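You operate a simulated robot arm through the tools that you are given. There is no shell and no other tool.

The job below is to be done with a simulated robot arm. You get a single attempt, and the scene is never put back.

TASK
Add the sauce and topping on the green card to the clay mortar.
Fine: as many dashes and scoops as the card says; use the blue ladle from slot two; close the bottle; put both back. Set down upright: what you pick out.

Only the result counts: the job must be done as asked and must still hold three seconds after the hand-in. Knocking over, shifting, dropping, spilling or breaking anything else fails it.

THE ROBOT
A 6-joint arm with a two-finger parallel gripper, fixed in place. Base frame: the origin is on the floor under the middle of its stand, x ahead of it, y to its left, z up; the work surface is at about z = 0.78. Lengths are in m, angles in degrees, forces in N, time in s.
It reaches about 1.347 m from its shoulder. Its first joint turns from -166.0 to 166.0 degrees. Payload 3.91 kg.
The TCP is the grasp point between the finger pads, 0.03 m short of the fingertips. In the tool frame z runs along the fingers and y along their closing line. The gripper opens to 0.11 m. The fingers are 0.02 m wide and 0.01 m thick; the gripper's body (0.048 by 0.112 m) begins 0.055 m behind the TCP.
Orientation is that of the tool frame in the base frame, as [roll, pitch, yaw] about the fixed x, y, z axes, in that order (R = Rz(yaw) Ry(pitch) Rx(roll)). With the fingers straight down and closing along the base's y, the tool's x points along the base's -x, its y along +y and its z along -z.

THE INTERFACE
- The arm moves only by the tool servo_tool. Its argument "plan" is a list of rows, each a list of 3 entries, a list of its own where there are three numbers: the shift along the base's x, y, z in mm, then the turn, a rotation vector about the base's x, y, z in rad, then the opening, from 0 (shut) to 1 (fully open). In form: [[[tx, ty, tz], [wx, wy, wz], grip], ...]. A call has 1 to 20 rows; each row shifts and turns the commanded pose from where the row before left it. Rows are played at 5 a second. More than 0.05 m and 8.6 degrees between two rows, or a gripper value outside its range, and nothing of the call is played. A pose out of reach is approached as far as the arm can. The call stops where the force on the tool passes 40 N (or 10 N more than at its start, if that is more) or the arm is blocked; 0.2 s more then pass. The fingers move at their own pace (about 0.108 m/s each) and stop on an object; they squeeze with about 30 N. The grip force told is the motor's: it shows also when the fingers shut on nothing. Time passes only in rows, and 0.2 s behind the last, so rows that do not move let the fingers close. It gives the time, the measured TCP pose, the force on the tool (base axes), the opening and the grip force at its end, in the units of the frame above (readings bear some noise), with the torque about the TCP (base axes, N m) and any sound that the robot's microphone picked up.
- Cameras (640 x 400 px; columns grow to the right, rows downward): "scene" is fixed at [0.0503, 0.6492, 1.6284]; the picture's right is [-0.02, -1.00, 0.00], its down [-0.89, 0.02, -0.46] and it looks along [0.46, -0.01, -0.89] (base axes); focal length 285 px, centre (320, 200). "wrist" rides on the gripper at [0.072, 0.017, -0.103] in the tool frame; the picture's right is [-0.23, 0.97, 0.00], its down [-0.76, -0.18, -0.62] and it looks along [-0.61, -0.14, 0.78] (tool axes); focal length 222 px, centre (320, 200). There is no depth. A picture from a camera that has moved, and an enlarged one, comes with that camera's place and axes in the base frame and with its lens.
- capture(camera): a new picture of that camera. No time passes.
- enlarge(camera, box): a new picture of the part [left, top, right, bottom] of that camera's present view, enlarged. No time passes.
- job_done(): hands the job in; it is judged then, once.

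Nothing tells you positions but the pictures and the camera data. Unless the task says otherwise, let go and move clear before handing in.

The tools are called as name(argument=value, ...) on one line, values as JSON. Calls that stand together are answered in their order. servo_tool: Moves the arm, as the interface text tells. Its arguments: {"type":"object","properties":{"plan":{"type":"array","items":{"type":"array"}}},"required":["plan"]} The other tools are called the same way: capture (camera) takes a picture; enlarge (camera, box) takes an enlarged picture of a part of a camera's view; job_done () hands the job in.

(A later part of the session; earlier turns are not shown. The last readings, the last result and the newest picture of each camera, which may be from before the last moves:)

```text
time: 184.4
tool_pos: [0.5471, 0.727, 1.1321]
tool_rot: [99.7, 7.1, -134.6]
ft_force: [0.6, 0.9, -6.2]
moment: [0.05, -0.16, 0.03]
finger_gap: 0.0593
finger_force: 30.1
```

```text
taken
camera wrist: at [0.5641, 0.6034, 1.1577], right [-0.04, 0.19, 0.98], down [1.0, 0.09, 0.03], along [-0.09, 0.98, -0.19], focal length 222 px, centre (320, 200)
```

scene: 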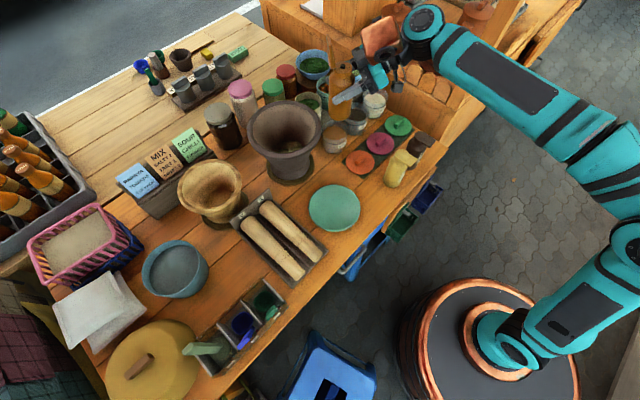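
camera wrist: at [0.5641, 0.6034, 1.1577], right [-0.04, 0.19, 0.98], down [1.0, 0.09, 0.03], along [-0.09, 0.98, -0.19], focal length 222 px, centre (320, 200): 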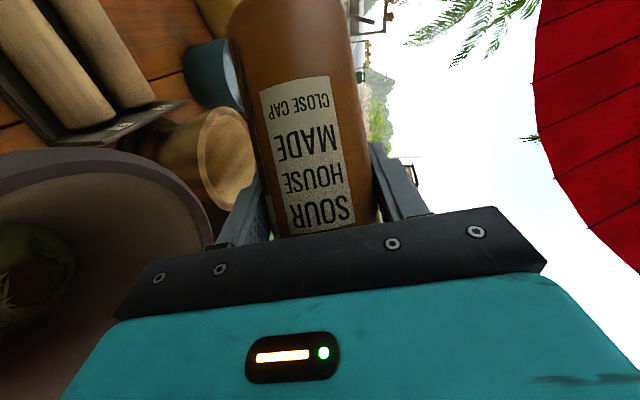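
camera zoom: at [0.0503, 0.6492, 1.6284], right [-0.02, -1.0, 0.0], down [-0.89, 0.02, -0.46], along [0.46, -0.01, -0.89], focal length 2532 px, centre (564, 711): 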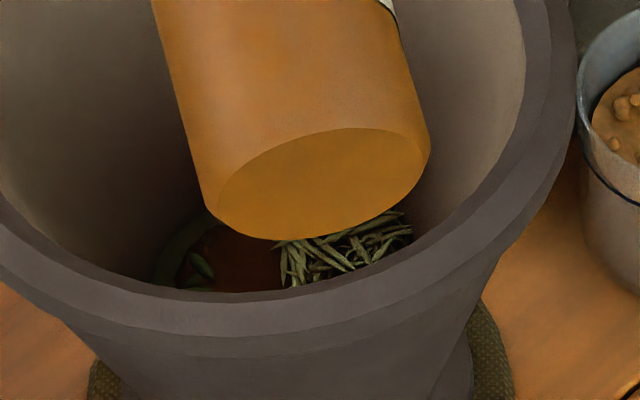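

enlarge(camera="wrist", box=[0, 200, 140, 340])

servo_tool(plan=[[[0, 0, 0], [-0.0155, 0.058, 0], 0.3], [[0, 0, 0], [-0.0155, 0.058, 0], 0.3], [[0, 0, 0], [-0.0155, 0.058, 0], 0.3], [[0, 0, 0], [-0.0155, 0.058, 0], 0.3], [[0, 0, 0], [-0.0155, 0.058, 0], 0.3], [[0, 0, 0], [-0.0155, 0.058, 0], 0.3], [[0, 0, 0], [-0.0155, 0.058, 0], 0.3], [[0, 0, 0], [-0.0155, 0.058, 0], 0.3], [[0, 0, 0], [-0.0155, 0.058, 0], 0.3], [[0, 0, 0], [-0.0155, 0.058, 0], 0.3]])

enlarge(camera="scene", box=[265, 120, 320, 165])

```text
2.86 times, centred on (70, 270) of wrist
camera zoom: at [0.5641, 0.6034, 1.1577], right [-0.04, 0.19, 0.98], down [1.0, 0.09, 0.03], along [-0.09, 0.98, -0.19], focal length 635 px, centre (1034, 0)
```

zoom: 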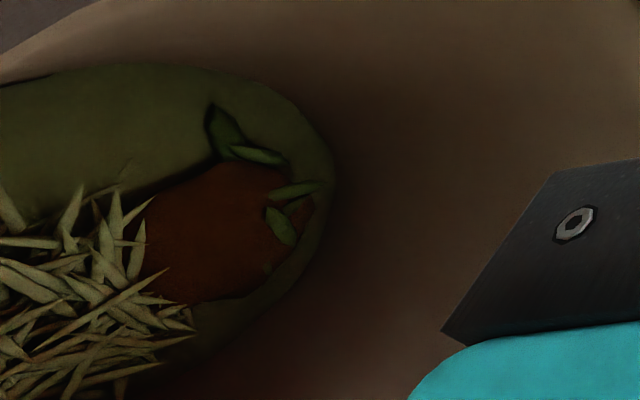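

```text
time: 186.6
tool_pos: [0.5455, 0.7274, 1.1334]
tool_rot: [81.7, -22.3, -132.0]
ft_force: [-0.3, 0.2, -6.3]
moment: [0.03, -0.15, 0.0]
finger_gap: 0.0594
finger_force: 30.2
```

```text
8.89 times, centred on (292, 142) of scene
camera zoom: at [0.0503, 0.6492, 1.6284], right [-0.02, -1.0, 0.0], down [-0.89, 0.02, -0.46], along [0.46, -0.01, -0.89], focal length 2532 px, centre (564, 711)
```

zoom: 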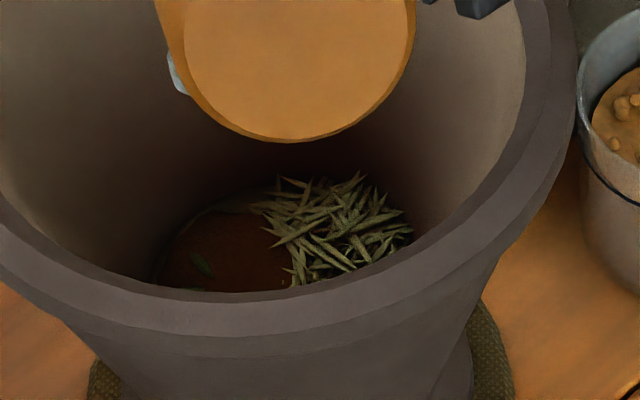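

The puddle clearly grew, so the second dash is in. I'm returning the bottle upright at once.

servo_tool(plan=[[[0, 0, 0], [0.0155, -0.058, 0], 0.3], [[0, 0, 0], [0.0155, -0.058, 0], 0.3], [[0, 0, 0], [0.0155, -0.058, 0], 0.3], [[0, 0, 0], [0.0155, -0.058, 0], 0.3], [[0, 0, 0], [0.0155, -0.058, 0], 0.3], [[0, 0, 0], [0.0155, -0.058, 0], 0.3], [[0, 0, 0], [0.0155, -0.058, 0], 0.3], [[0, 0, 0], [0.0155, -0.058, 0], 0.3], [[0, 0, 0], [0.0155, -0.058, 0], 0.3], [[0, 0, 0], [0.0155, -0.058, 0], 0.3]])

enlarge(camera="scene", box=[265, 120, 320, 165])

enlarge(camera="wrist", box=[0, 200, 140, 340])

```text
time: 188.8
tool_pos: [0.5483, 0.7271, 1.1336]
tool_rot: [99.8, 7.2, -134.6]
ft_force: [0.7, -0.1, -5.9]
moment: [0.02, -0.16, 0.01]
finger_gap: 0.0593
finger_force: 30.0
```

```text
8.89 times, centred on (292, 142) of scene
camera zoom: at [0.0503, 0.6492, 1.6284], right [-0.02, -1.0, 0.0], down [-0.89, 0.02, -0.46], along [0.46, -0.01, -0.89], focal length 2532 px, centre (564, 711)
```

zoom: 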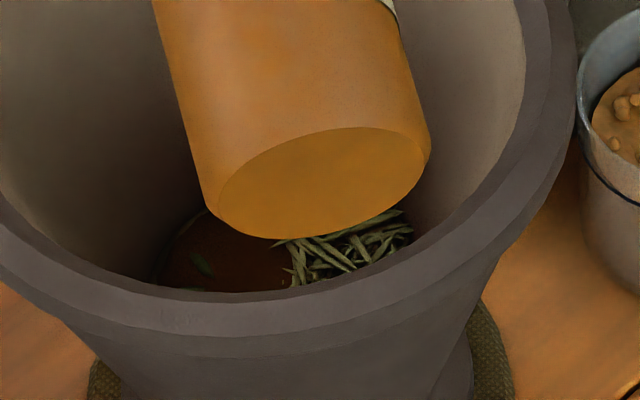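

```text
2.86 times, centred on (70, 270) of wrist
camera zoom: at [0.5643, 0.6032, 1.158], right [-0.04, 0.19, 0.98], down [1.0, 0.09, 0.03], along [-0.09, 0.98, -0.19], focal length 635 px, centre (1034, 0)
```

zoom: 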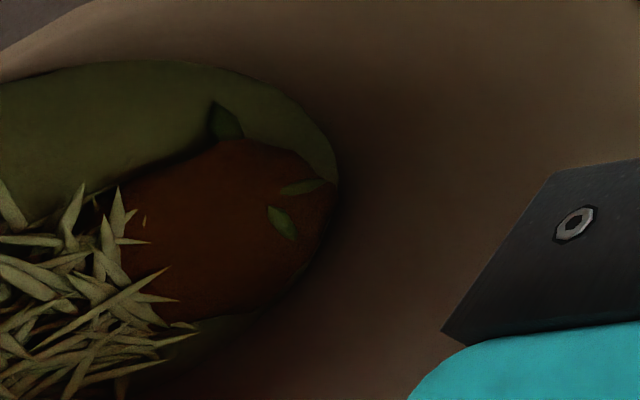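

Two dashes are in and the bottle's flow has stopped. I'm bringing it fully upright.

servo_tool(plan=[[[0, 0, 0], [0.0155, -0.058, 0], 0.3], [[0, 0, 0], [0.0155, -0.058, 0], 0.3], [[0, 0, 0], [0.0155, -0.058, 0], 0.3], [[0, 0, 0], [0.0155, -0.058, 0], 0.3], [[0, 0, 0], [0.0155, -0.058, 0], 0.3], [[0, 0, 0], [0.0155, -0.058, 0], 0.3], [[0, 0, 0], [0.0155, -0.058, 0], 0.3], [[0, 0, 0], [0.0155, -0.058, 0], 0.3], [[0, 0, 0], [0.0155, -0.058, 0], 0.3], [[0, 0, 0], [0.0155, -0.058, 0], 0.3], [[0, 0, 0], [0.0155, -0.058, 0], 0.3], [[0, 0, 0], [0.0155, -0.058, 0], 0.3], [[0, 0, 0], [0.0155, -0.058, 0], 0.3], [[0, 0, 0], [0.0155, -0.058, 0], 0.3], [[0, 0, 0], [0.0155, -0.058, 0], 0.3], [[0, 0, 0], [0.0155, -0.058, 0], 0.3], [[0, 0, 0], [0.0155, -0.058, 0], 0.3], [[0, 0, 0], [0.0155, -0.058, 0], 0.3], [[0, 0, 0], [0.0155, -0.058, 0], 0.3], [[0, 0, 0], [0.0155, -0.058, 0], 0.3]])

servo_tool(plan=[[[0, 0, 0], [0.0155, -0.058, 0], 0.3], [[0, 0, 0], [0.0155, -0.058, 0], 0.3], [[0, 0, 0], [0.0103, -0.0386, 0], 0.3], [[0, 0, 0], [0, 0, 0], 0.3]])

capture(camera="wrist")

enlarge(camera="scene", box=[220, 30, 380, 190])

```text
time: 193.0
tool_pos: [0.5469, 0.7257, 1.1322]
tool_rot: [161.2, 57.6, -96.0]
ft_force: [0.5, 0.8, -5.9]
moment: [0.04, 0.0, 0.02]
finger_gap: 0.0591
finger_force: 29.6
```

```text
time: 194.0
tool_pos: [0.546, 0.7275, 1.1319]
tool_rot: [178.1, 59.6, -81.3]
ft_force: [0.3, 0.8, -5.4]
moment: [0.02, -0.01, 0.0]
finger_gap: 0.0592
finger_force: 29.5
```

```text
taken
camera wrist: at [0.5527, 0.5999, 1.1229], right [-0.98, -0.06, 0.21], down [0.22, -0.12, 0.97], along [-0.03, 0.99, 0.13], focal length 222 px, centre (320, 200)
```

wrist: 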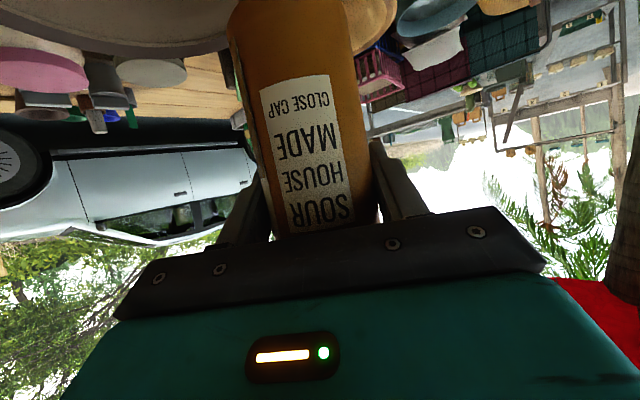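

```text
2.50 times, centred on (300, 110) of scene
camera zoom: at [0.0503, 0.6492, 1.6284], right [-0.02, -1.0, 0.0], down [-0.89, 0.02, -0.46], along [0.46, -0.01, -0.89], focal length 712 px, centre (370, 425)
```

zoom: 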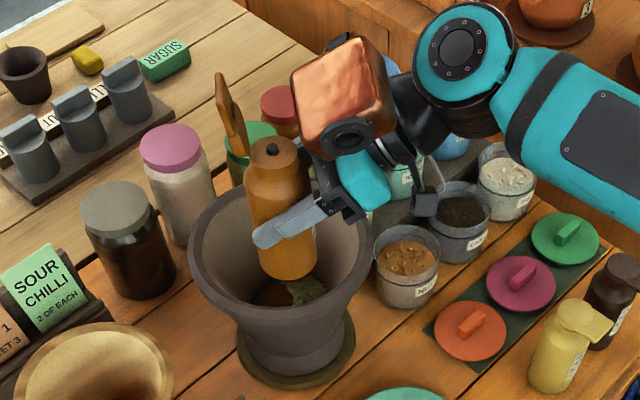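

Upright with no slip. I'm carrying it back to its home spot in small steps without rotating.

servo_tool(plan=[[[1.5, -5, 0], [0, 0, 0], 0.3], [[3, -9.5, 0], [0, 0, 0], 0.3], [[3, -9.5, 0], [0, 0, 0], 0.3], [[3, -9.5, 0], [0, 0, 0], 0.3], [[3, -9.5, 0], [0, 0, 0], 0.3], [[3, -9.5, 0], [0, 0, 0], 0.3], [[3, -9.5, 0], [0, 0, 0], 0.3], [[3, -9.5, 0], [0, 0, 0], 0.3], [[3, -9.5, 0], [0, 0, 0], 0.3], [[3, -9.5, 0], [0, 0, 0], 0.3], [[3, -9.5, 0], [0, 0, 0], 0.3], [[3, -9.5, 0], [0, 0, 0], 0.3], [[3, -9.5, 0], [0, 0, 0], 0.3], [[3, -9.5, 0], [0, 0, 0], 0.3], [[3, -9.5, 0], [0, 0, 0], 0.3], [[3, -9.5, 0], [0, 0, 0], 0.3], [[3, -9.5, 0], [0, 0, 0], 0.3], [[3, -9.5, 0], [0, 0, 0], 0.3], [[3, -9.5, 0], [0, 0, 0], 0.3], [[3, -9.5, 0], [0, 0, 0], 0.3]])

servo_tool(plan=[[[3.1, -9.6, 0], [0, 0, 0], 0.3], [[3.1, -9.6, 0], [0, 0, 0], 0.3], [[3.1, -9.6, 0], [0, 0, 0], 0.3], [[3.1, -9.6, 0], [0, 0, 0], 0.3], [[3.1, -9.6, 0], [0, 0, 0], 0.3], [[3.1, -9.6, 0], [0, 0, 0], 0.3], [[3.1, -9.6, 0], [0, 0, 0], 0.3], [[3.1, -9.6, 0], [0, 0, 0], 0.3], [[3.1, -9.6, 0], [0, 0, 0], 0.3], [[3.1, -9.6, 0], [0, 0, 0], 0.3], [[3.1, -9.6, 0], [0, 0, 0], 0.3], [[3.1, -9.6, 0], [0, 0, 0], 0.3], [[3.1, -9.6, 0], [0, 0, 0], 0.3], [[3.1, -9.6, 0], [0, 0, 0], 0.3], [[3.1, -9.6, 0], [0, 0, 0], 0.3], [[3.1, -9.6, 0], [0, 0, 0], 0.3], [[3.1, -9.6, 0], [0, 0, 0], 0.3], [[3.1, -9.6, 0], [0, 0, 0], 0.3], [[3.1, -9.6, 0], [0, 0, 0], 0.3], [[3.1, -9.6, 0], [0, 0, 0], 0.3]])

capture(camera="wrist")

capture(camera="scene")

```text
time: 198.2
tool_pos: [0.6065, 0.5417, 1.1342]
tool_rot: [178.1, 59.6, -81.4]
ft_force: [-0.1, -0.4, -5.5]
moment: [0.05, 0.0, 0.02]
finger_gap: 0.0594
finger_force: 29.9
```

```text
time: 202.4
tool_pos: [0.6678, 0.3495, 1.1343]
tool_rot: [178.1, 59.8, -81.4]
ft_force: [-0.5, 0.2, -6.5]
moment: [0.02, 0.0, -0.02]
finger_gap: 0.0591
finger_force: 30.4
```

```text
taken
camera wrist: at [0.6734, 0.2217, 1.1242], right [-0.98, -0.06, 0.21], down [0.22, -0.12, 0.97], along [-0.03, 0.99, 0.13], focal length 222 px, centre (320, 200)
```

wrist: 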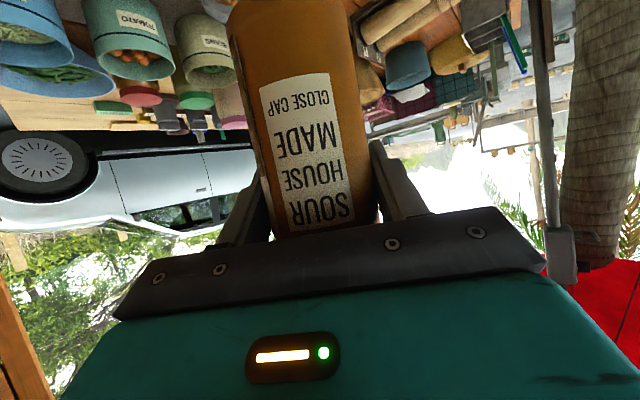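

```text
taken
```

scene: 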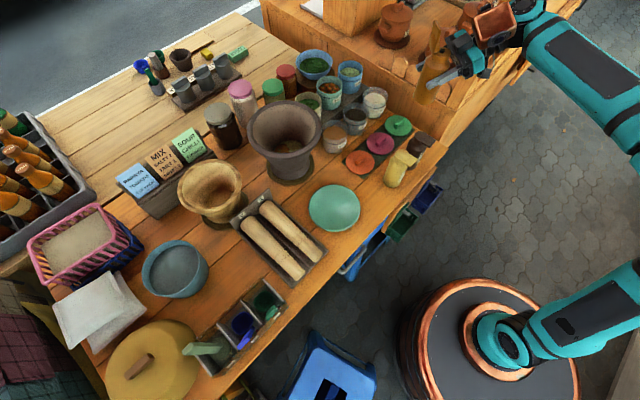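

servo_tool(plan=[[[3, -10, 0], [0, 0, 0], 0.3], [[3, -10, 0], [0, 0, 0], 0.3], [[3, -10, 0], [0, 0, 0], 0.3], [[3, -10, 0], [0, 0, 0], 0.3], [[3, -10, 0], [0, 0, 0], 0.3], [[3, -10, 0], [0, 0, 0], 0.3], [[3, -10, 0], [0, 0, 0], 0.3], [[3, -10, 0], [0, 0, 0], 0.3], [[3, -10, 0], [0, 0, 0], 0.3], [[3, -10, 0], [0, 0, 0], 0.3], [[0, 0, -6], [0, 0, 0], 0.3], [[0, 0, -10], [0, 0, 0], 0.3], [[0, 0, -10], [0, 0, 0], 0.3], [[0, 0, -10], [0, 0, 0], 0.3], [[0, 0, -10], [0, 0, 0], 0.3], [[0, 0, -10], [0, 0, 0], 0.3], [[0, 0, -10], [0, 0, 0], 0.3], [[0, 0, -10], [0, 0, 0], 0.3], [[0, 0, -10], [0, 0, 0], 0.3], [[0, 0, -10], [0, 0, 0], 0.3]])

enlarge(camera="scene", box=[370, 40, 530, 190])

capture(camera="wrist")

```text
time: 206.6
tool_pos: [0.6969, 0.2487, 1.0385]
tool_rot: [178.2, 59.7, -81.4]
ft_force: [0.2, -0.6, -6.2]
moment: [0.0, -0.02, 0.0]
finger_gap: 0.0592
finger_force: 29.9
```

```text
2.67 times, centred on (450, 115) of scene
camera zoom: at [0.0503, 0.6492, 1.6284], right [-0.02, -1.0, 0.0], down [-0.89, 0.02, -0.46], along [0.46, -0.01, -0.89], focal length 760 px, centre (-27, 427)
```

zoom: 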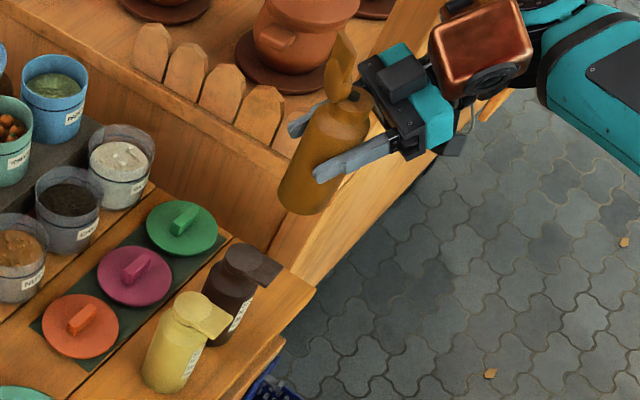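

```text
taken
camera wrist: at [0.7027, 0.122, 1.0279], right [-0.98, -0.06, 0.21], down [0.22, -0.12, 0.97], along [-0.03, 0.99, 0.13], focal length 222 px, centre (320, 200)
```

wrist: 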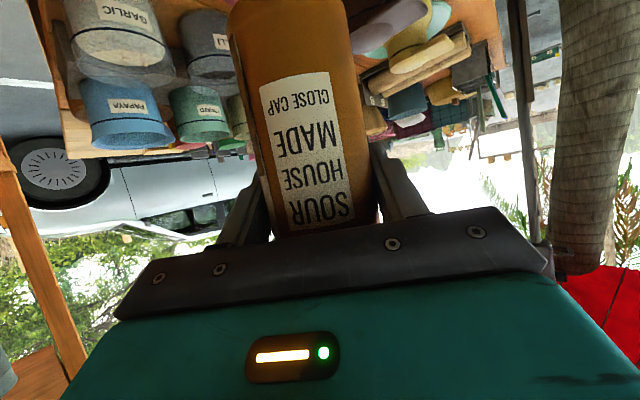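

servo_tool(plan=[[[0, 0, -10], [0, 0, 0], 0.3], [[0, 0, -10], [0, 0, 0], 0.3], [[0, 0, -10], [0, 0, 0], 0.3], [[0, 0, -10], [0, 0, 0], 0.3], [[0, 0, -10], [0, 0, 0], 0.3], [[0, 0, -10], [0, 0, 0], 0.3], [[0, 0, -10], [0, 0, 0], 0.3], [[0, 0, -10], [0, 0, 0], 0.3], [[0, 0, -10], [0, 0, 0], 0.3], [[0, 0, -10], [0, 0, 0], 0.3], [[0, 0, -10], [0, 0, 0], 0.3], [[0, 0, -10], [0, 0, 0], 0.3], [[0, 0, -10], [0, 0, 0], 0.3], [[0, 0, -10], [0, 0, 0], 0.3], [[0, 0, -8], [0, 0, 0], 0.3], [[0, 0, -5], [0, 0, 0], 0.3], [[0, 0, 0], [0, 0, 0], 0.3]])

enlarge(camera="scene", box=[370, 60, 500, 190])

```text
time: 210.2
tool_pos: [0.6955, 0.2494, 0.8833]
tool_rot: [178.1, 59.7, -81.4]
ft_force: [-0.3, 0.0, -6.5]
moment: [0.0, 0.01, 0.03]
finger_gap: 0.059
finger_force: 29.6
```

```text
3.08 times, centred on (435, 125) of scene
camera zoom: at [0.0503, 0.6492, 1.6284], right [-0.02, -1.0, 0.0], down [-0.89, 0.02, -0.46], along [0.46, -0.01, -0.89], focal length 876 px, centre (-34, 431)
```

zoom: 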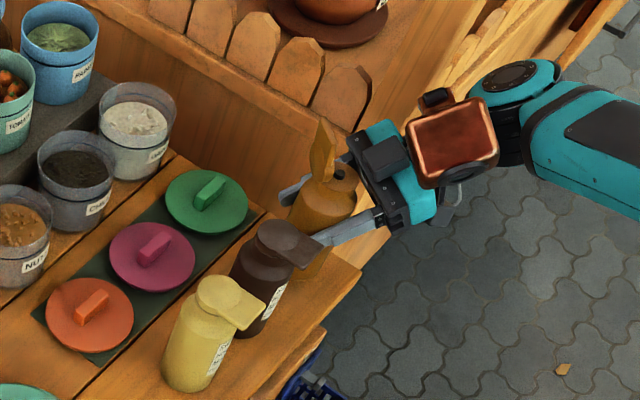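

servo_tool(plan=[[[0, 0, -4], [0, 0, 0], 0.3], [[0, 0, -4], [0, 0, 0], 0.3], [[0, 0, -3], [0, 0, 0], 0.3], [[0, 0, 0], [0, 0, 0], 0.3]])

servo_tool(plan=[[[0, 0, -2], [0, 0, 0], 0.3], [[0, 0, 0], [0, 0, 0], 0.3]])

```text
time: 211.2
tool_pos: [0.6962, 0.2492, 0.8735]
tool_rot: [178.1, 59.6, -81.4]
ft_force: [-0.6, 0.7, -5.5]
moment: [0.02, 0.02, -0.01]
finger_gap: 0.0593
finger_force: 30.3
```

```text
time: 211.8
tool_pos: [0.6973, 0.2494, 0.8704]
tool_rot: [178.1, 59.8, -81.5]
ft_force: [-0.7, 0.0, -6.1]
moment: [0.02, -0.03, 0.0]
finger_gap: 0.0591
finger_force: 29.7
```

servo_tool(plan=[[[0, 0, -1.5], [0, 0, 0], 0.3], [[0, 0, -1.5], [0, 0, 0], 0.3], [[0, 0, 0], [0, 0, 0], 0.3]])

```text
time: 212.6
tool_pos: [0.6971, 0.2482, 0.8685]
tool_rot: [178.0, 59.7, -81.3]
ft_force: [0.5, -0.3, -5.5]
moment: [0.04, 0.03, 0.03]
finger_gap: 0.0591
finger_force: 30.1
```

servo_tool(plan=[[[0, 0, -1.5], [0, 0, 0], 0.3], [[0, 0, -1.5], [0, 0, 0], 0.3], [[0, 0, 0], [0, 0, 0], 0.3]])

```text
time: 213.4
tool_pos: [0.6965, 0.2475, 0.8673]
tool_rot: [178.4, 59.7, -81.1]
ft_force: [1.1, 1.4, 20.9]
moment: [-0.32, -0.81, 0.08]
finger_gap: 0.0591
finger_force: 28.9
```

On the table. I'll relieve the pressure and release.

servo_tool(plan=[[[0, 0, 1.2], [0, 0, 0], 0.3], [[0, 0, 0], [0, 0, 0], 0.45], [[0, 0, 0], [0, 0, 0], 0.55], [[0, 0, 0], [0, 0, 0], 0.66], [[0, 0, 0], [0, 0, 0], 0.66]])

enlarge(camera="scene", box=[370, 60, 500, 190])

capture(camera="wrist")

```text
time: 214.6
tool_pos: [0.6972, 0.2486, 0.8658]
tool_rot: [178.1, 59.7, -81.4]
ft_force: [-0.4, 0.7, -0.3]
moment: [-0.01, -0.01, -0.01]
finger_gap: 0.0728
finger_force: 0.1
```

```text
3.08 times, centred on (435, 125) of scene
camera zoom: at [0.0503, 0.6492, 1.6284], right [-0.02, -1.0, 0.0], down [-0.89, 0.02, -0.46], along [0.46, -0.01, -0.89], focal length 876 px, centre (-34, 431)
```

zoom: 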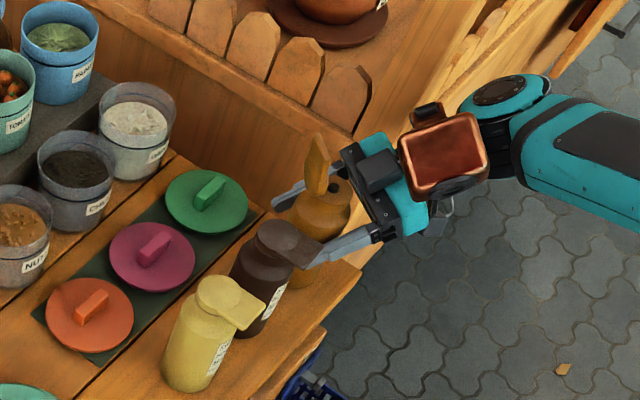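

```text
taken
camera wrist: at [0.7029, 0.1217, 0.8559], right [-0.98, -0.06, 0.21], down [0.22, -0.12, 0.97], along [-0.03, 0.99, 0.13], focal length 222 px, centre (320, 200)
```

wrist: 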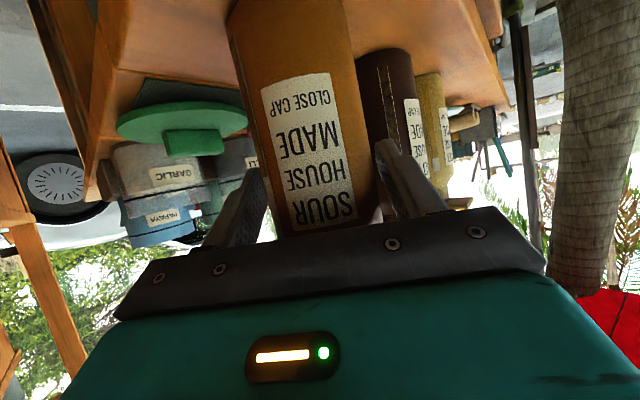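

The bottle is home and upright. I'll withdraw the hand, raise it and point it straight down to close the cap.

servo_tool(plan=[[[2.5, -20, 12], [0, 0, 0], 0.66], [[2.5, -26, 15], [0, 0, 0], 0.66], [[2.5, -26, 15], [0, 0, 0], 0.66], [[2.5, -26, 15], [0, 0, 0], 0.6], [[0, 0, 20], [-0.13, -0.016, 0], 0.3], [[0, 0, 20], [-0.13, -0.016, 0], 0.1], [[0, 0, 20], [-0.13, -0.016, 0], 0.0], [[0, 0, 20], [-0.13, -0.016, 0], 0.0], [[0, 0, 20], [-0.13, -0.016, 0], 0.0], [[0, 0, 20], [-0.13, -0.016, 0], 0.0], [[0, 0, 10], [-0.13, -0.016, 0], 0.0], [[0, 0, 0], [-0.13, -0.016, 0], 0.0]])

capture(camera="wrist")

enlarge(camera="scene", box=[370, 60, 500, 190])

```text
time: 217.2
tool_pos: [0.706, 0.1504, 1.055]
tool_rot: [176.9, -0.5, -82.2]
ft_force: [0.1, 0.2, 0.7]
moment: [0.07, -0.04, 0.04]
finger_gap: 0.0
finger_force: 29.9
```

```text
taken
camera wrist: at [0.7064, 0.0787, 1.1591], right [-0.99, 0.09, 0.05], down [0.11, 0.79, 0.61], along [0.01, 0.61, -0.79], focal length 222 px, centre (320, 200)
```

wrist: 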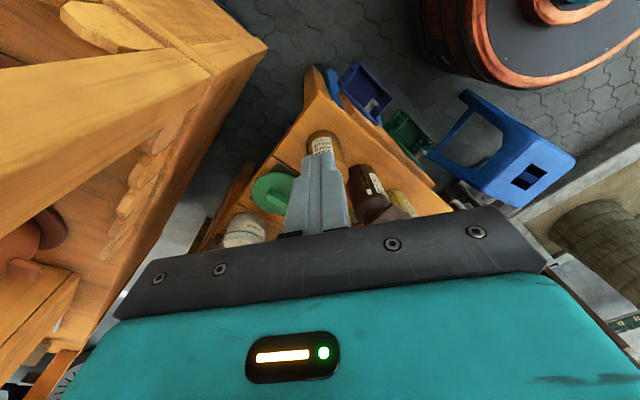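

```text
3.08 times, centred on (435, 125) of scene
camera zoom: at [0.0503, 0.6492, 1.6284], right [-0.02, -1.0, 0.0], down [-0.89, 0.02, -0.46], along [0.46, -0.01, -0.89], focal length 876 px, centre (-34, 431)
```

zoom: 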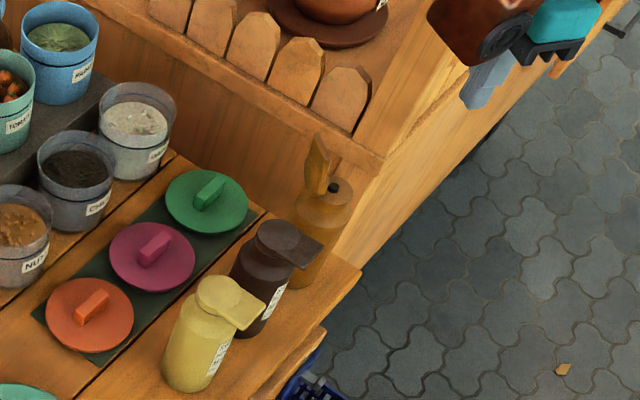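

The cap's lid stands at the +y side of the bottle, so I'll move over it, descend behind it and push it over toward −y.

servo_tool(plan=[[[-2.8, 33.6, 0], [0, 0, 0], 0.0], [[-2.8, 33.6, 0], [0, 0, 0], 0.0], [[-2.8, 33.6, 0], [0, 0, 0], 0.0], [[-2.8, 33.6, 0], [0, 0, 0], 0.0], [[-2.8, 35.6, 0], [0, 0, 0], 0.0], [[0, 0, -20], [0, 0, 0], 0.0], [[0, 0, -25], [0, 0, 0], 0.0], [[0, 0, -25], [0, 0, 0], 0.0], [[0, 0, 0], [0, 0, 0], 0.0]])

capture(camera="wrist")

enlarge(camera="scene", box=[370, 60, 500, 190])

```text
time: 219.2
tool_pos: [0.6917, 0.3203, 0.9846]
tool_rot: [176.8, -0.5, -82.1]
ft_force: [0.9, -0.1, -0.3]
moment: [0.01, -0.03, -0.01]
finger_gap: 0.0
finger_force: 29.8
```

```text
taken
camera wrist: at [0.6916, 0.2481, 1.0897], right [-0.99, 0.09, 0.05], down [0.11, 0.79, 0.61], along [0.01, 0.61, -0.79], focal length 222 px, centre (320, 200)
```

wrist: 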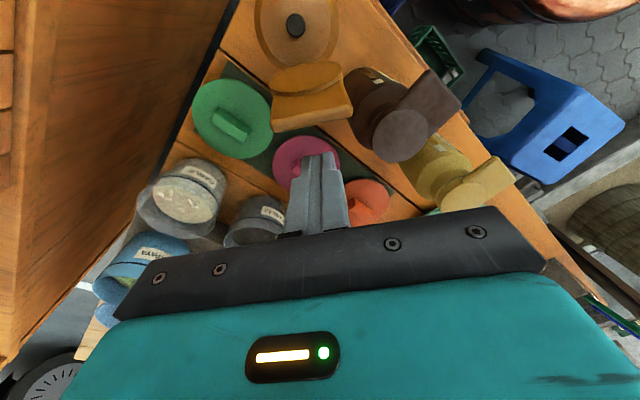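

```text
3.08 times, centred on (435, 125) of scene
camera zoom: at [0.0503, 0.6492, 1.6284], right [-0.02, -1.0, 0.0], down [-0.89, 0.02, -0.46], along [0.46, -0.01, -0.89], focal length 876 px, centre (-34, 431)
```

zoom: 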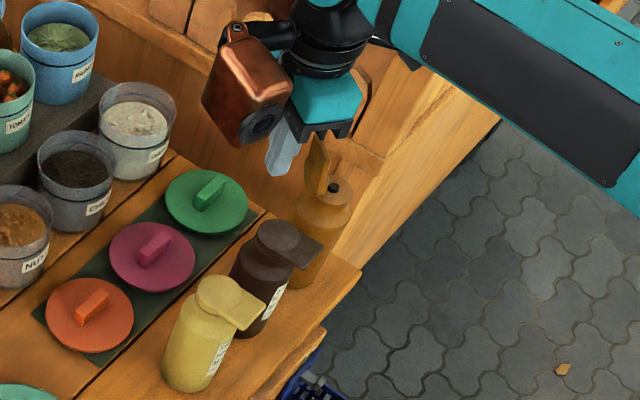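

The fingertips are behind the lid. I'm pushing it over gently.

servo_tool(plan=[[[0.5, -7, 0], [0, 0, 0], 0.0], [[0.5, -7, 0], [0, 0, 0], 0.0], [[0.5, -7, 0], [0, 0, 0], 0.0], [[0.5, -7, 0], [0, 0, 0], 0.0], [[0.5, -5, 0], [0, 0, 0], 0.0], [[0.5, -5, 0], [0, 0, 0], 0.0], [[0.5, -5, 0], [0, 0, 0], 0.0], [[0, 0, 0], [0, 0, 0], 0.0]])

capture(camera="wrist")

enlarge(camera="scene", box=[370, 60, 500, 190])

```text
time: 221.0
tool_pos: [0.6976, 0.2778, 0.9831]
tool_rot: [176.8, -0.4, -82.1]
ft_force: [0.7, 0.5, -1.3]
moment: [0.01, 0.01, -0.02]
finger_gap: 0.0
finger_force: 29.5
```

```text
taken
camera wrist: at [0.6965, 0.2052, 1.0882], right [-0.99, 0.09, 0.05], down [0.11, 0.79, 0.61], along [0.01, 0.61, -0.79], focal length 222 px, centre (320, 200)
```

wrist: 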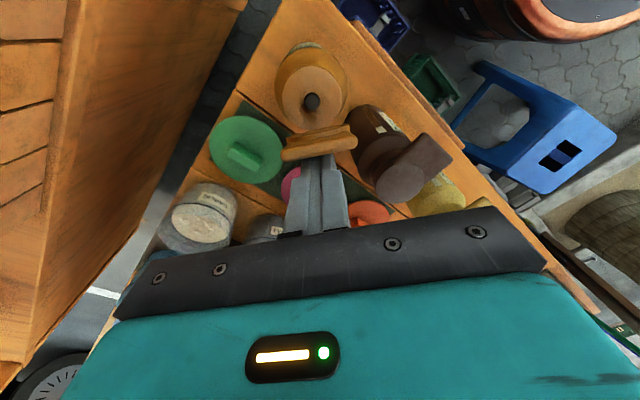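

```text
3.08 times, centred on (435, 125) of scene
camera zoom: at [0.0503, 0.6492, 1.6284], right [-0.02, -1.0, 0.0], down [-0.89, 0.02, -0.46], along [0.46, -0.01, -0.89], focal length 876 px, centre (-34, 431)
```

zoom: 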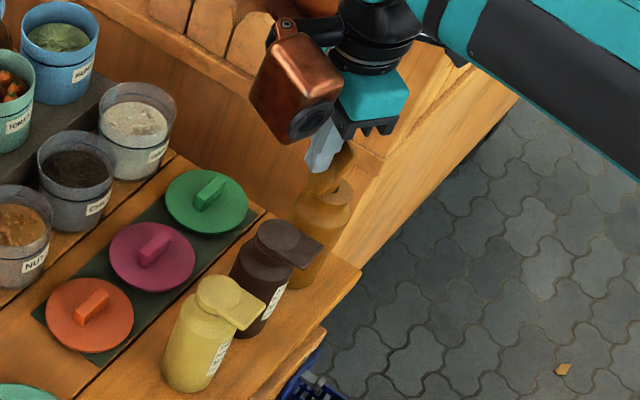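

servo_tool(plan=[[[0.5, -5, 0], [0, 0, 0], 0.0], [[0.5, -5, 0], [0, 0, 0], 0.0], [[0.5, -5, 0], [0, 0, 0], 0.0], [[0.5, -5, 0], [0, 0, 0], 0.0], [[0, 0, 0], [0, 0, 0], 0.0]])

capture(camera="wrist")

```text
time: 222.2
tool_pos: [0.6991, 0.2578, 0.9841]
tool_rot: [176.8, -0.4, -82.1]
ft_force: [0.4, -0.4, 0.4]
moment: [0.02, 0.0, 0.02]
finger_gap: 0.0
finger_force: 30.0
```

```text
taken
camera wrist: at [0.6991, 0.1855, 1.0884], right [-0.99, 0.09, 0.05], down [0.11, 0.79, 0.61], along [0.01, 0.61, -0.79], focal length 222 px, centre (320, 200)
```

wrist: 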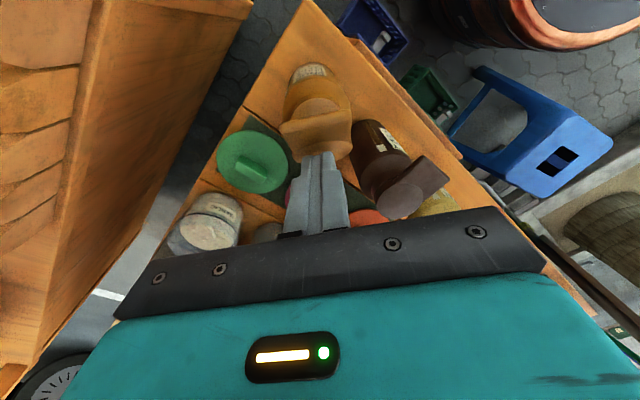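

servo_tool(plan=[[[0.3, -6, 0], [0, 0, 0], 0.0], [[0.3, -6, 0], [0, 0, 0], 0.0], [[0, 0, 0], [0, 0, 0], 0.0]])

enlarge(camera="wrist", box=[240, 40, 400, 190])

enlarge(camera="scene", box=[400, 70, 490, 160])

```text
time: 223.0
tool_pos: [0.7001, 0.2474, 0.9847]
tool_rot: [176.8, -0.4, -82.1]
ft_force: [0.6, 1.0, 0.0]
moment: [-0.01, -0.02, -0.02]
finger_gap: 0.0001
finger_force: 30.2
```

```text
2.67 times, centred on (320, 115) of wrist
camera zoom: at [0.6987, 0.1735, 1.0882], right [-0.99, 0.09, 0.05], down [0.11, 0.79, 0.61], along [0.01, 0.61, -0.79], focal length 592 px, centre (320, 427)
```

zoom: 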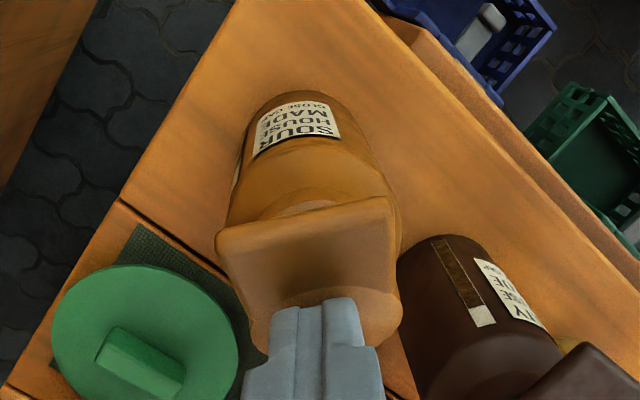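

```text
4.44 times, centred on (445, 115) of scene
camera zoom: at [0.0503, 0.6492, 1.6284], right [-0.02, -1.0, 0.0], down [-0.89, 0.02, -0.46], along [0.46, -0.01, -0.89], focal length 1266 px, centre (-236, 578)
```

zoom: 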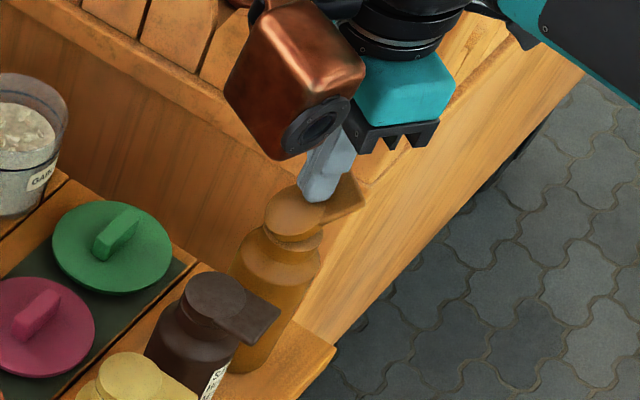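

The lid is nearly down. I'll shift slightly toward the tab and press it closed gently.

servo_tool(plan=[[[0.3, -5, 0], [0, 0, 0], 0.0], [[0.3, -5, -3], [0, 0, 0], 0.0], [[0, 0, -5], [0, 0, 0], 0.0], [[0, 0, -5], [0, 0, 0], 0.0], [[0, 0, -4], [0, 0, 0], 0.0], [[0, 0, -3], [0, 0, 0], 0.0], [[0, 0, 0], [0, 0, 0], 0.0]])

enlarge(camera="wrist", box=[240, 40, 400, 190])

enlarge(camera="scene", box=[400, 70, 490, 160])

```text
time: 224.6
tool_pos: [0.7, 0.2355, 0.9636]
tool_rot: [176.8, -0.4, -82.2]
ft_force: [-0.2, 0.2, 0.0]
moment: [0.02, -0.01, 0.0]
finger_gap: 0.0001
finger_force: 30.0
```

```text
2.67 times, centred on (320, 115) of wrist
camera zoom: at [0.6994, 0.163, 1.0686], right [-0.99, 0.09, 0.05], down [0.11, 0.79, 0.61], along [0.01, 0.61, -0.79], focal length 592 px, centre (320, 427)
```

zoom: 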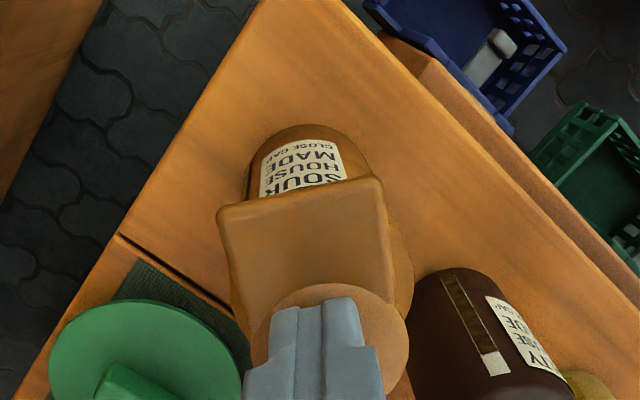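

```text
4.44 times, centred on (445, 115) of scene
camera zoom: at [0.0503, 0.6492, 1.6284], right [-0.02, -1.0, 0.0], down [-0.89, 0.02, -0.46], along [0.46, -0.01, -0.89], focal length 1266 px, centre (-236, 578)
```

zoom: 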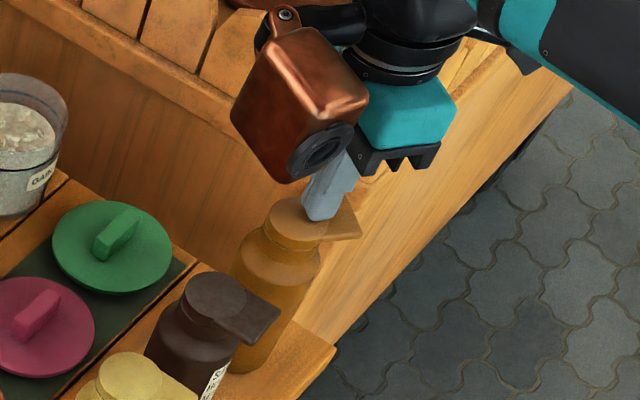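

The lid looks closed. A light press will confirm it.

servo_tool(plan=[[[0, 0, -2], [0, 0, 0], 0.0], [[0, 0, -2], [0, 0, 0], 0.0], [[0, 0, 0], [0, 0, 0], 0.0]])

servo_tool(plan=[[[0, 0, -1], [0, 0, 0], 0.0], [[0, 0, 0], [0, 0, 0], 0.0]])

```text
time: 225.4
tool_pos: [0.7001, 0.2365, 0.9622]
tool_rot: [176.9, -0.3, -82.1]
ft_force: [7.2, 0.7, 26.7]
moment: [0.19, -0.26, -0.03]
finger_gap: 0.0
finger_force: 29.7
```

```text
time: 225.8
tool_pos: [0.6992, 0.2364, 0.9631]
tool_rot: [177.1, -0.3, -82.1]
ft_force: [-2.3, -1.8, 9.9]
moment: [-0.05, 0.01, 0.01]
finger_gap: 0.0001
finger_force: 30.3
stopped in row 2: the force on the tool passed its limit at 41 N (the readings are from after the stop); the commanded pose is now the measured one
```

The cap is firmly shut. I'm rising clear and checking the bottle.

servo_tool(plan=[[[0, 0, 5], [0, 0, 0], 0.0], [[0, 0, 25], [0, 0, 0], 0.0], [[0, 0, 40], [0, 0, 0], 0.0], [[0, -20, 40], [0, 0, 0], 0.0], [[-20, -30, 0], [0, 0, 0], 0.0], [[-30, -30, 0], [0, 0, 0], 0.0], [[0, 0, 0], [0, 0, 0], 0.0]])

enlarge(camera="scene", box=[380, 90, 480, 190])

capture(camera="wrist")

```text
time: 227.4
tool_pos: [0.6496, 0.1562, 1.0713]
tool_rot: [177.0, -0.4, -82.1]
ft_force: [-0.5, 0.0, -1.0]
moment: [-0.02, 0.02, -0.03]
finger_gap: 0.0002
finger_force: 29.7
```

```text
4.00 times, centred on (430, 140) of scene
camera zoom: at [0.0503, 0.6492, 1.6284], right [-0.02, -1.0, 0.0], down [-0.89, 0.02, -0.46], along [0.46, -0.01, -0.89], focal length 1140 px, centre (-120, 440)
```

zoom: 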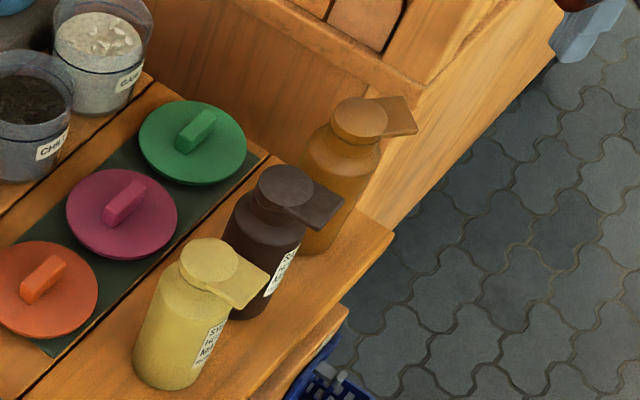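

```text
taken
camera wrist: at [0.6486, 0.0832, 1.1758], right [-0.99, 0.09, 0.05], down [0.1, 0.79, 0.61], along [0.02, 0.61, -0.79], focal length 222 px, centre (320, 200)
```

wrist: 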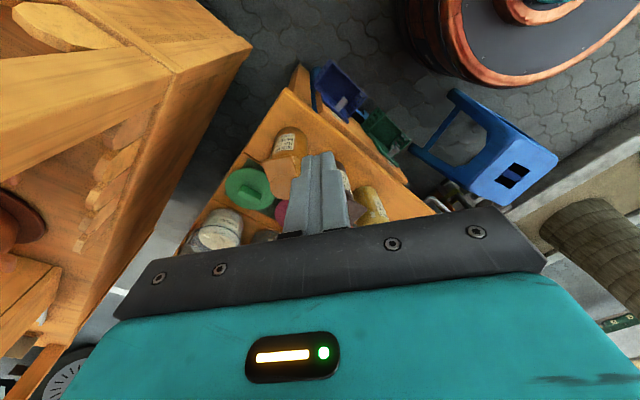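

The bottle is back at its exact spot with the cap closed. Now the ladle: I'm moving over to the rack for a close look from above.

servo_tool(plan=[[[-20, 35, 8], [0, 0, 0], 0.3], [[-20, 38, 8], [0, 0, 0], 0.3], [[-20, 40, 8], [0, 0, 0], 0.3], [[-20, 40, 8], [0, 0, 0], 0.3], [[-22, 40, 8], [0, 0, -0.05], 0.3], [[-24, 40, 8], [0, 0, -0.05], 0.3], [[-28, 38, 0], [0, 0, -0.05], 0.3], [[-30, 36, 0], [0, 0, -0.05], 0.3], [[-32, 34, 0], [0, 0, -0.05], 0.3], [[-34, 32, 0], [0, 0, -0.05], 0.3], [[-36, 30, 0], [0, 0, -0.05], 0.3], [[-36, 30, 0], [0, 0, -0.05], 0.3], [[-36, 28, 0], [0, 0, -0.05], 0.3], [[-36, 28, 0], [0, 0, -0.05], 0.3], [[-36, 28, 0], [0, 0, -0.05], 0.3], [[-36, 28, 0], [0, 0, -0.05], 0.3], [[-38, 26, 0], [0, 0, -0.05], 0.3], [[-38, 24, 0], [0, 0, -0.05], 0.3], [[-30, 18, 0], [0, 0, 0], 0.3], [[-10, 10, 0], [0, 0, 0], 0.3]])

capture(camera="wrist")

capture(camera="scene")

```text
time: 231.7
tool_pos: [0.0697, 0.7787, 1.1201]
tool_rot: [177.1, -0.4, -122.2]
ft_force: [0.3, -0.1, 0.5]
moment: [0.02, 0.05, -0.01]
finger_gap: 0.0329
finger_force: 0.1
```

```text
taken
camera wrist: at [0.0216, 0.7237, 1.2241], right [-0.7, 0.71, 0.05], down [0.59, 0.54, 0.61], along [0.41, 0.46, -0.79], focal length 222 px, centre (320, 200)
```

wrist: 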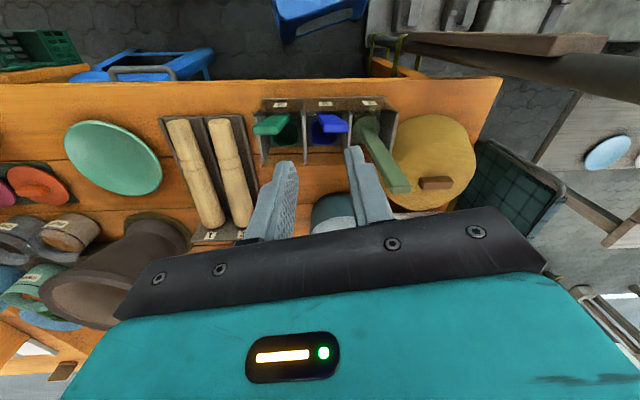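

```text
taken
```

scene: 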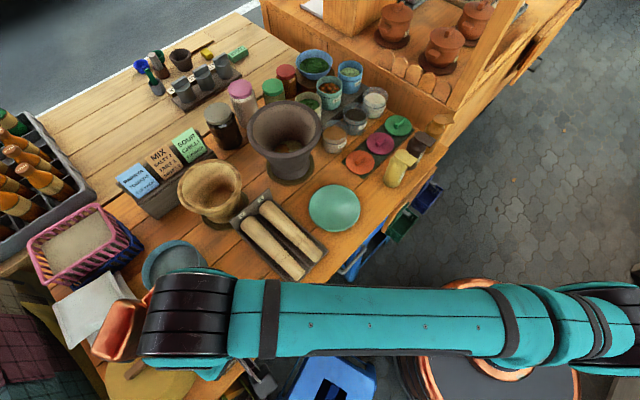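

enlarge(camera="wrist", box=[240, 80, 420, 200])

enlarge(camera="wrist", box=[295, 90, 365, 155])

enlarge(camera="scene", box=[250, 90, 330, 160])

```text
3.33 times, centred on (330, 140) of wrist
camera zoom: at [0.0216, 0.7237, 1.2241], right [-0.7, 0.71, 0.05], down [0.59, 0.54, 0.61], along [0.41, 0.46, -0.79], focal length 740 px, centre (287, 400)
```

zoom: 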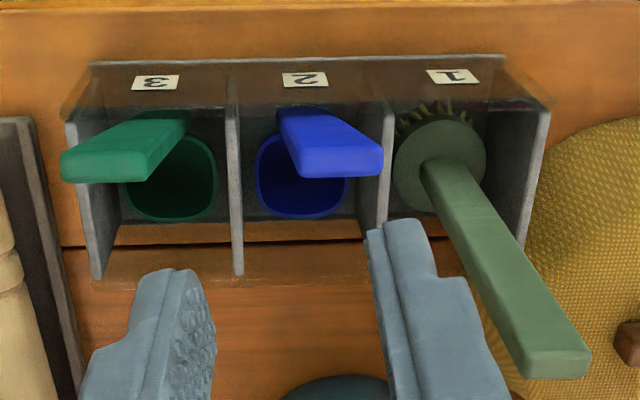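

```text
6.15 times, centred on (330, 122) of wrist
camera zoom: at [0.0216, 0.7237, 1.2241], right [-0.7, 0.71, 0.05], down [0.59, 0.54, 0.61], along [0.41, 0.46, -0.79], focal length 1367 px, centre (258, 677)
```

zoom: 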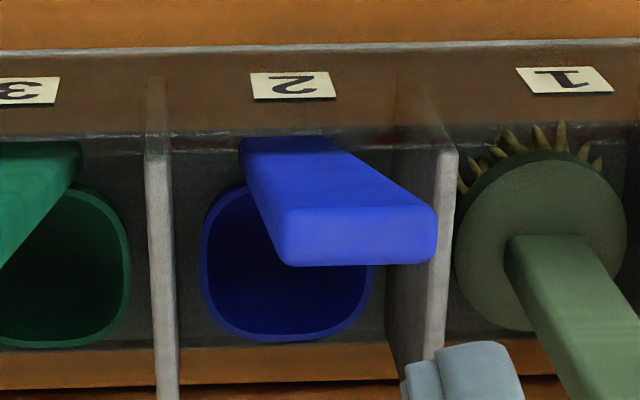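

```text
5.71 times, centred on (290, 125) of scene
camera zoom: at [0.0503, 0.6492, 1.6284], right [-0.02, -1.0, 0.0], down [-0.89, 0.02, -0.46], along [0.46, -0.01, -0.89], focal length 1628 px, centre (491, 629)
```

zoom: 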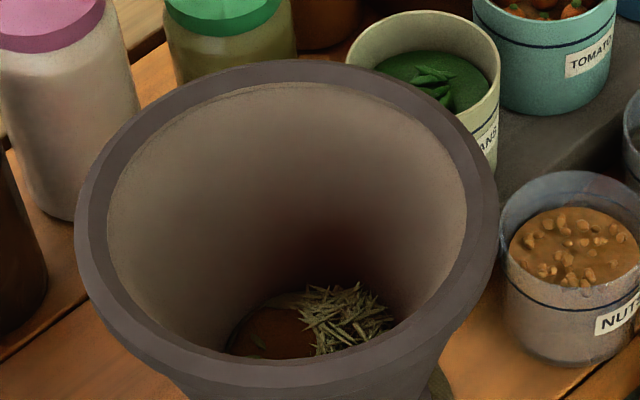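

The blue ladle's bar handle is ~26 × 12 mm, top at (0.061, 0.804, 0.993), leaning 12°, with its cup (≈52 mm wide) level on the inner side. I'll yaw and tilt the gripper to straddle the handle's broad faces from above.

servo_tool(plan=[[[0, 0, 0], [0, 0, 0.1347], 0.36], [[0, 0, 0], [0, 0, 0.1347], 0.36], [[0, 0, 0], [0, 0, 0.1347], 0.36], [[0, 0, 0], [0, 0, 0.1347], 0.36], [[0, 0, 0], [0, 0, 0.1347], 0.36], [[0, 0, 0], [0, 0, 0.1347], 0.36], [[0, 0, 0], [0, 0, 0.1347], 0.36], [[0, 0, 0], [0, 0, 0.1347], 0.36], [[0, 0, 0], [0, 0, 0.1347], 0.36], [[0, 0, 0], [0, 0, 0.1347], 0.36], [[-8, 8, -20], [0.0895, -0.0895, 0], 0.36], [[-9, 8, -25], [0.0895, -0.0895, 0], 0.36], [[0, 0, 0], [0, 0, 0], 0.36]])

capture(camera="wrist")

enlarge(camera="wrist", box=[230, 60, 410, 220])

```text
time: 234.4
tool_pos: [0.0522, 0.7961, 1.075]
tool_rot: [-168.5, -0.4, -45.1]
ft_force: [0.4, -0.3, -0.2]
moment: [0.0, 0.02, 0.02]
finger_gap: 0.0398
finger_force: 0.0
```

```text
taken
camera wrist: at [0.076, 0.7193, 1.1725], right [-0.83, -0.51, -0.2], down [-0.51, 0.58, 0.64], along [-0.22, 0.63, -0.74], focal length 222 px, centre (320, 200)
```

wrist: 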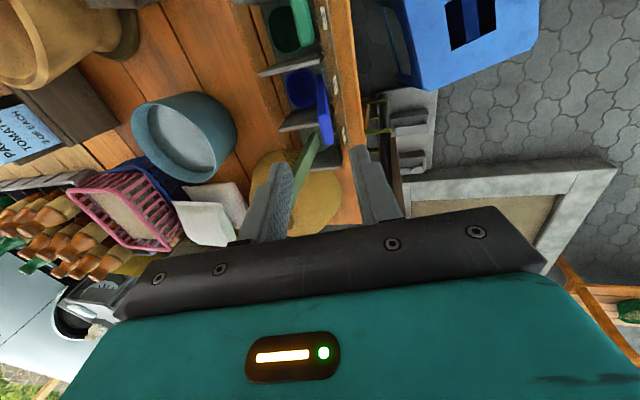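

```text
2.50 times, centred on (320, 140) of wrist
camera zoom: at [0.076, 0.7193, 1.1725], right [-0.83, -0.51, -0.2], down [-0.51, 0.58, 0.64], along [-0.22, 0.63, -0.74], focal length 555 px, centre (320, 350)
```

zoom: 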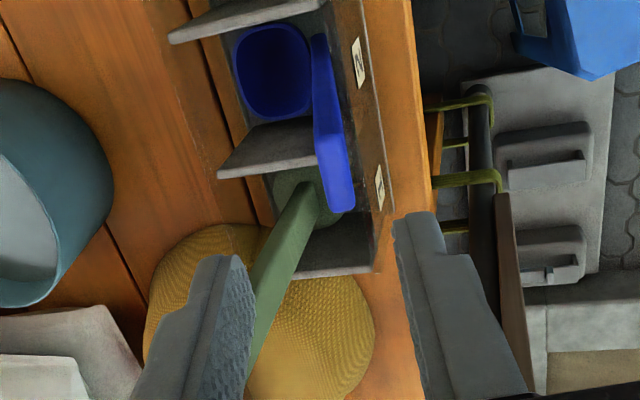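

The handle lies between the fingers with a ~5 mm offset. I'm correcting that and advancing along the handle.

servo_tool(plan=[[[-2.8, -4, 0], [0, 0, 0], 0.36], [[3.1, 3.1, -21.6], [0, 0, 0], 0.36], [[3.1, 3.1, -21.6], [0, 0, 0], 0.36], [[3.1, 3.1, -21.6], [0, 0, 0], 0.36], [[0, 0, 0], [0, 0, 0], 0.36]])

enlarge(camera="wrist", box=[230, 60, 410, 220])

```text
time: 235.7
tool_pos: [0.059, 0.7989, 1.0096]
tool_rot: [-168.6, -0.4, -45.1]
ft_force: [0.7, 0.2, 0.5]
moment: [0.0, 0.01, 0.0]
finger_gap: 0.0395
finger_force: 0.0
```

```text
2.50 times, centred on (320, 140) of wrist
camera zoom: at [0.0824, 0.722, 1.108], right [-0.84, -0.51, -0.2], down [-0.51, 0.58, 0.64], along [-0.22, 0.63, -0.74], focal length 555 px, centre (320, 350)
```

zoom: 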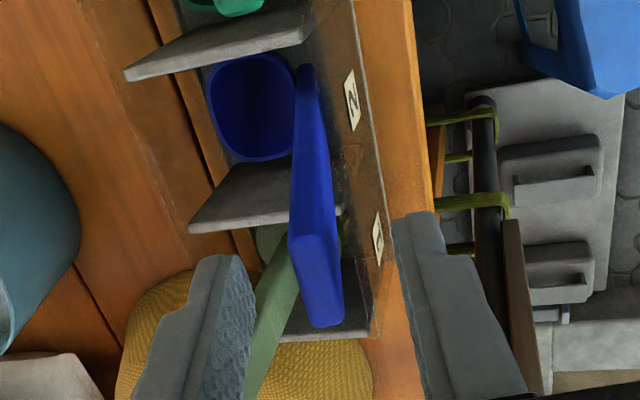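

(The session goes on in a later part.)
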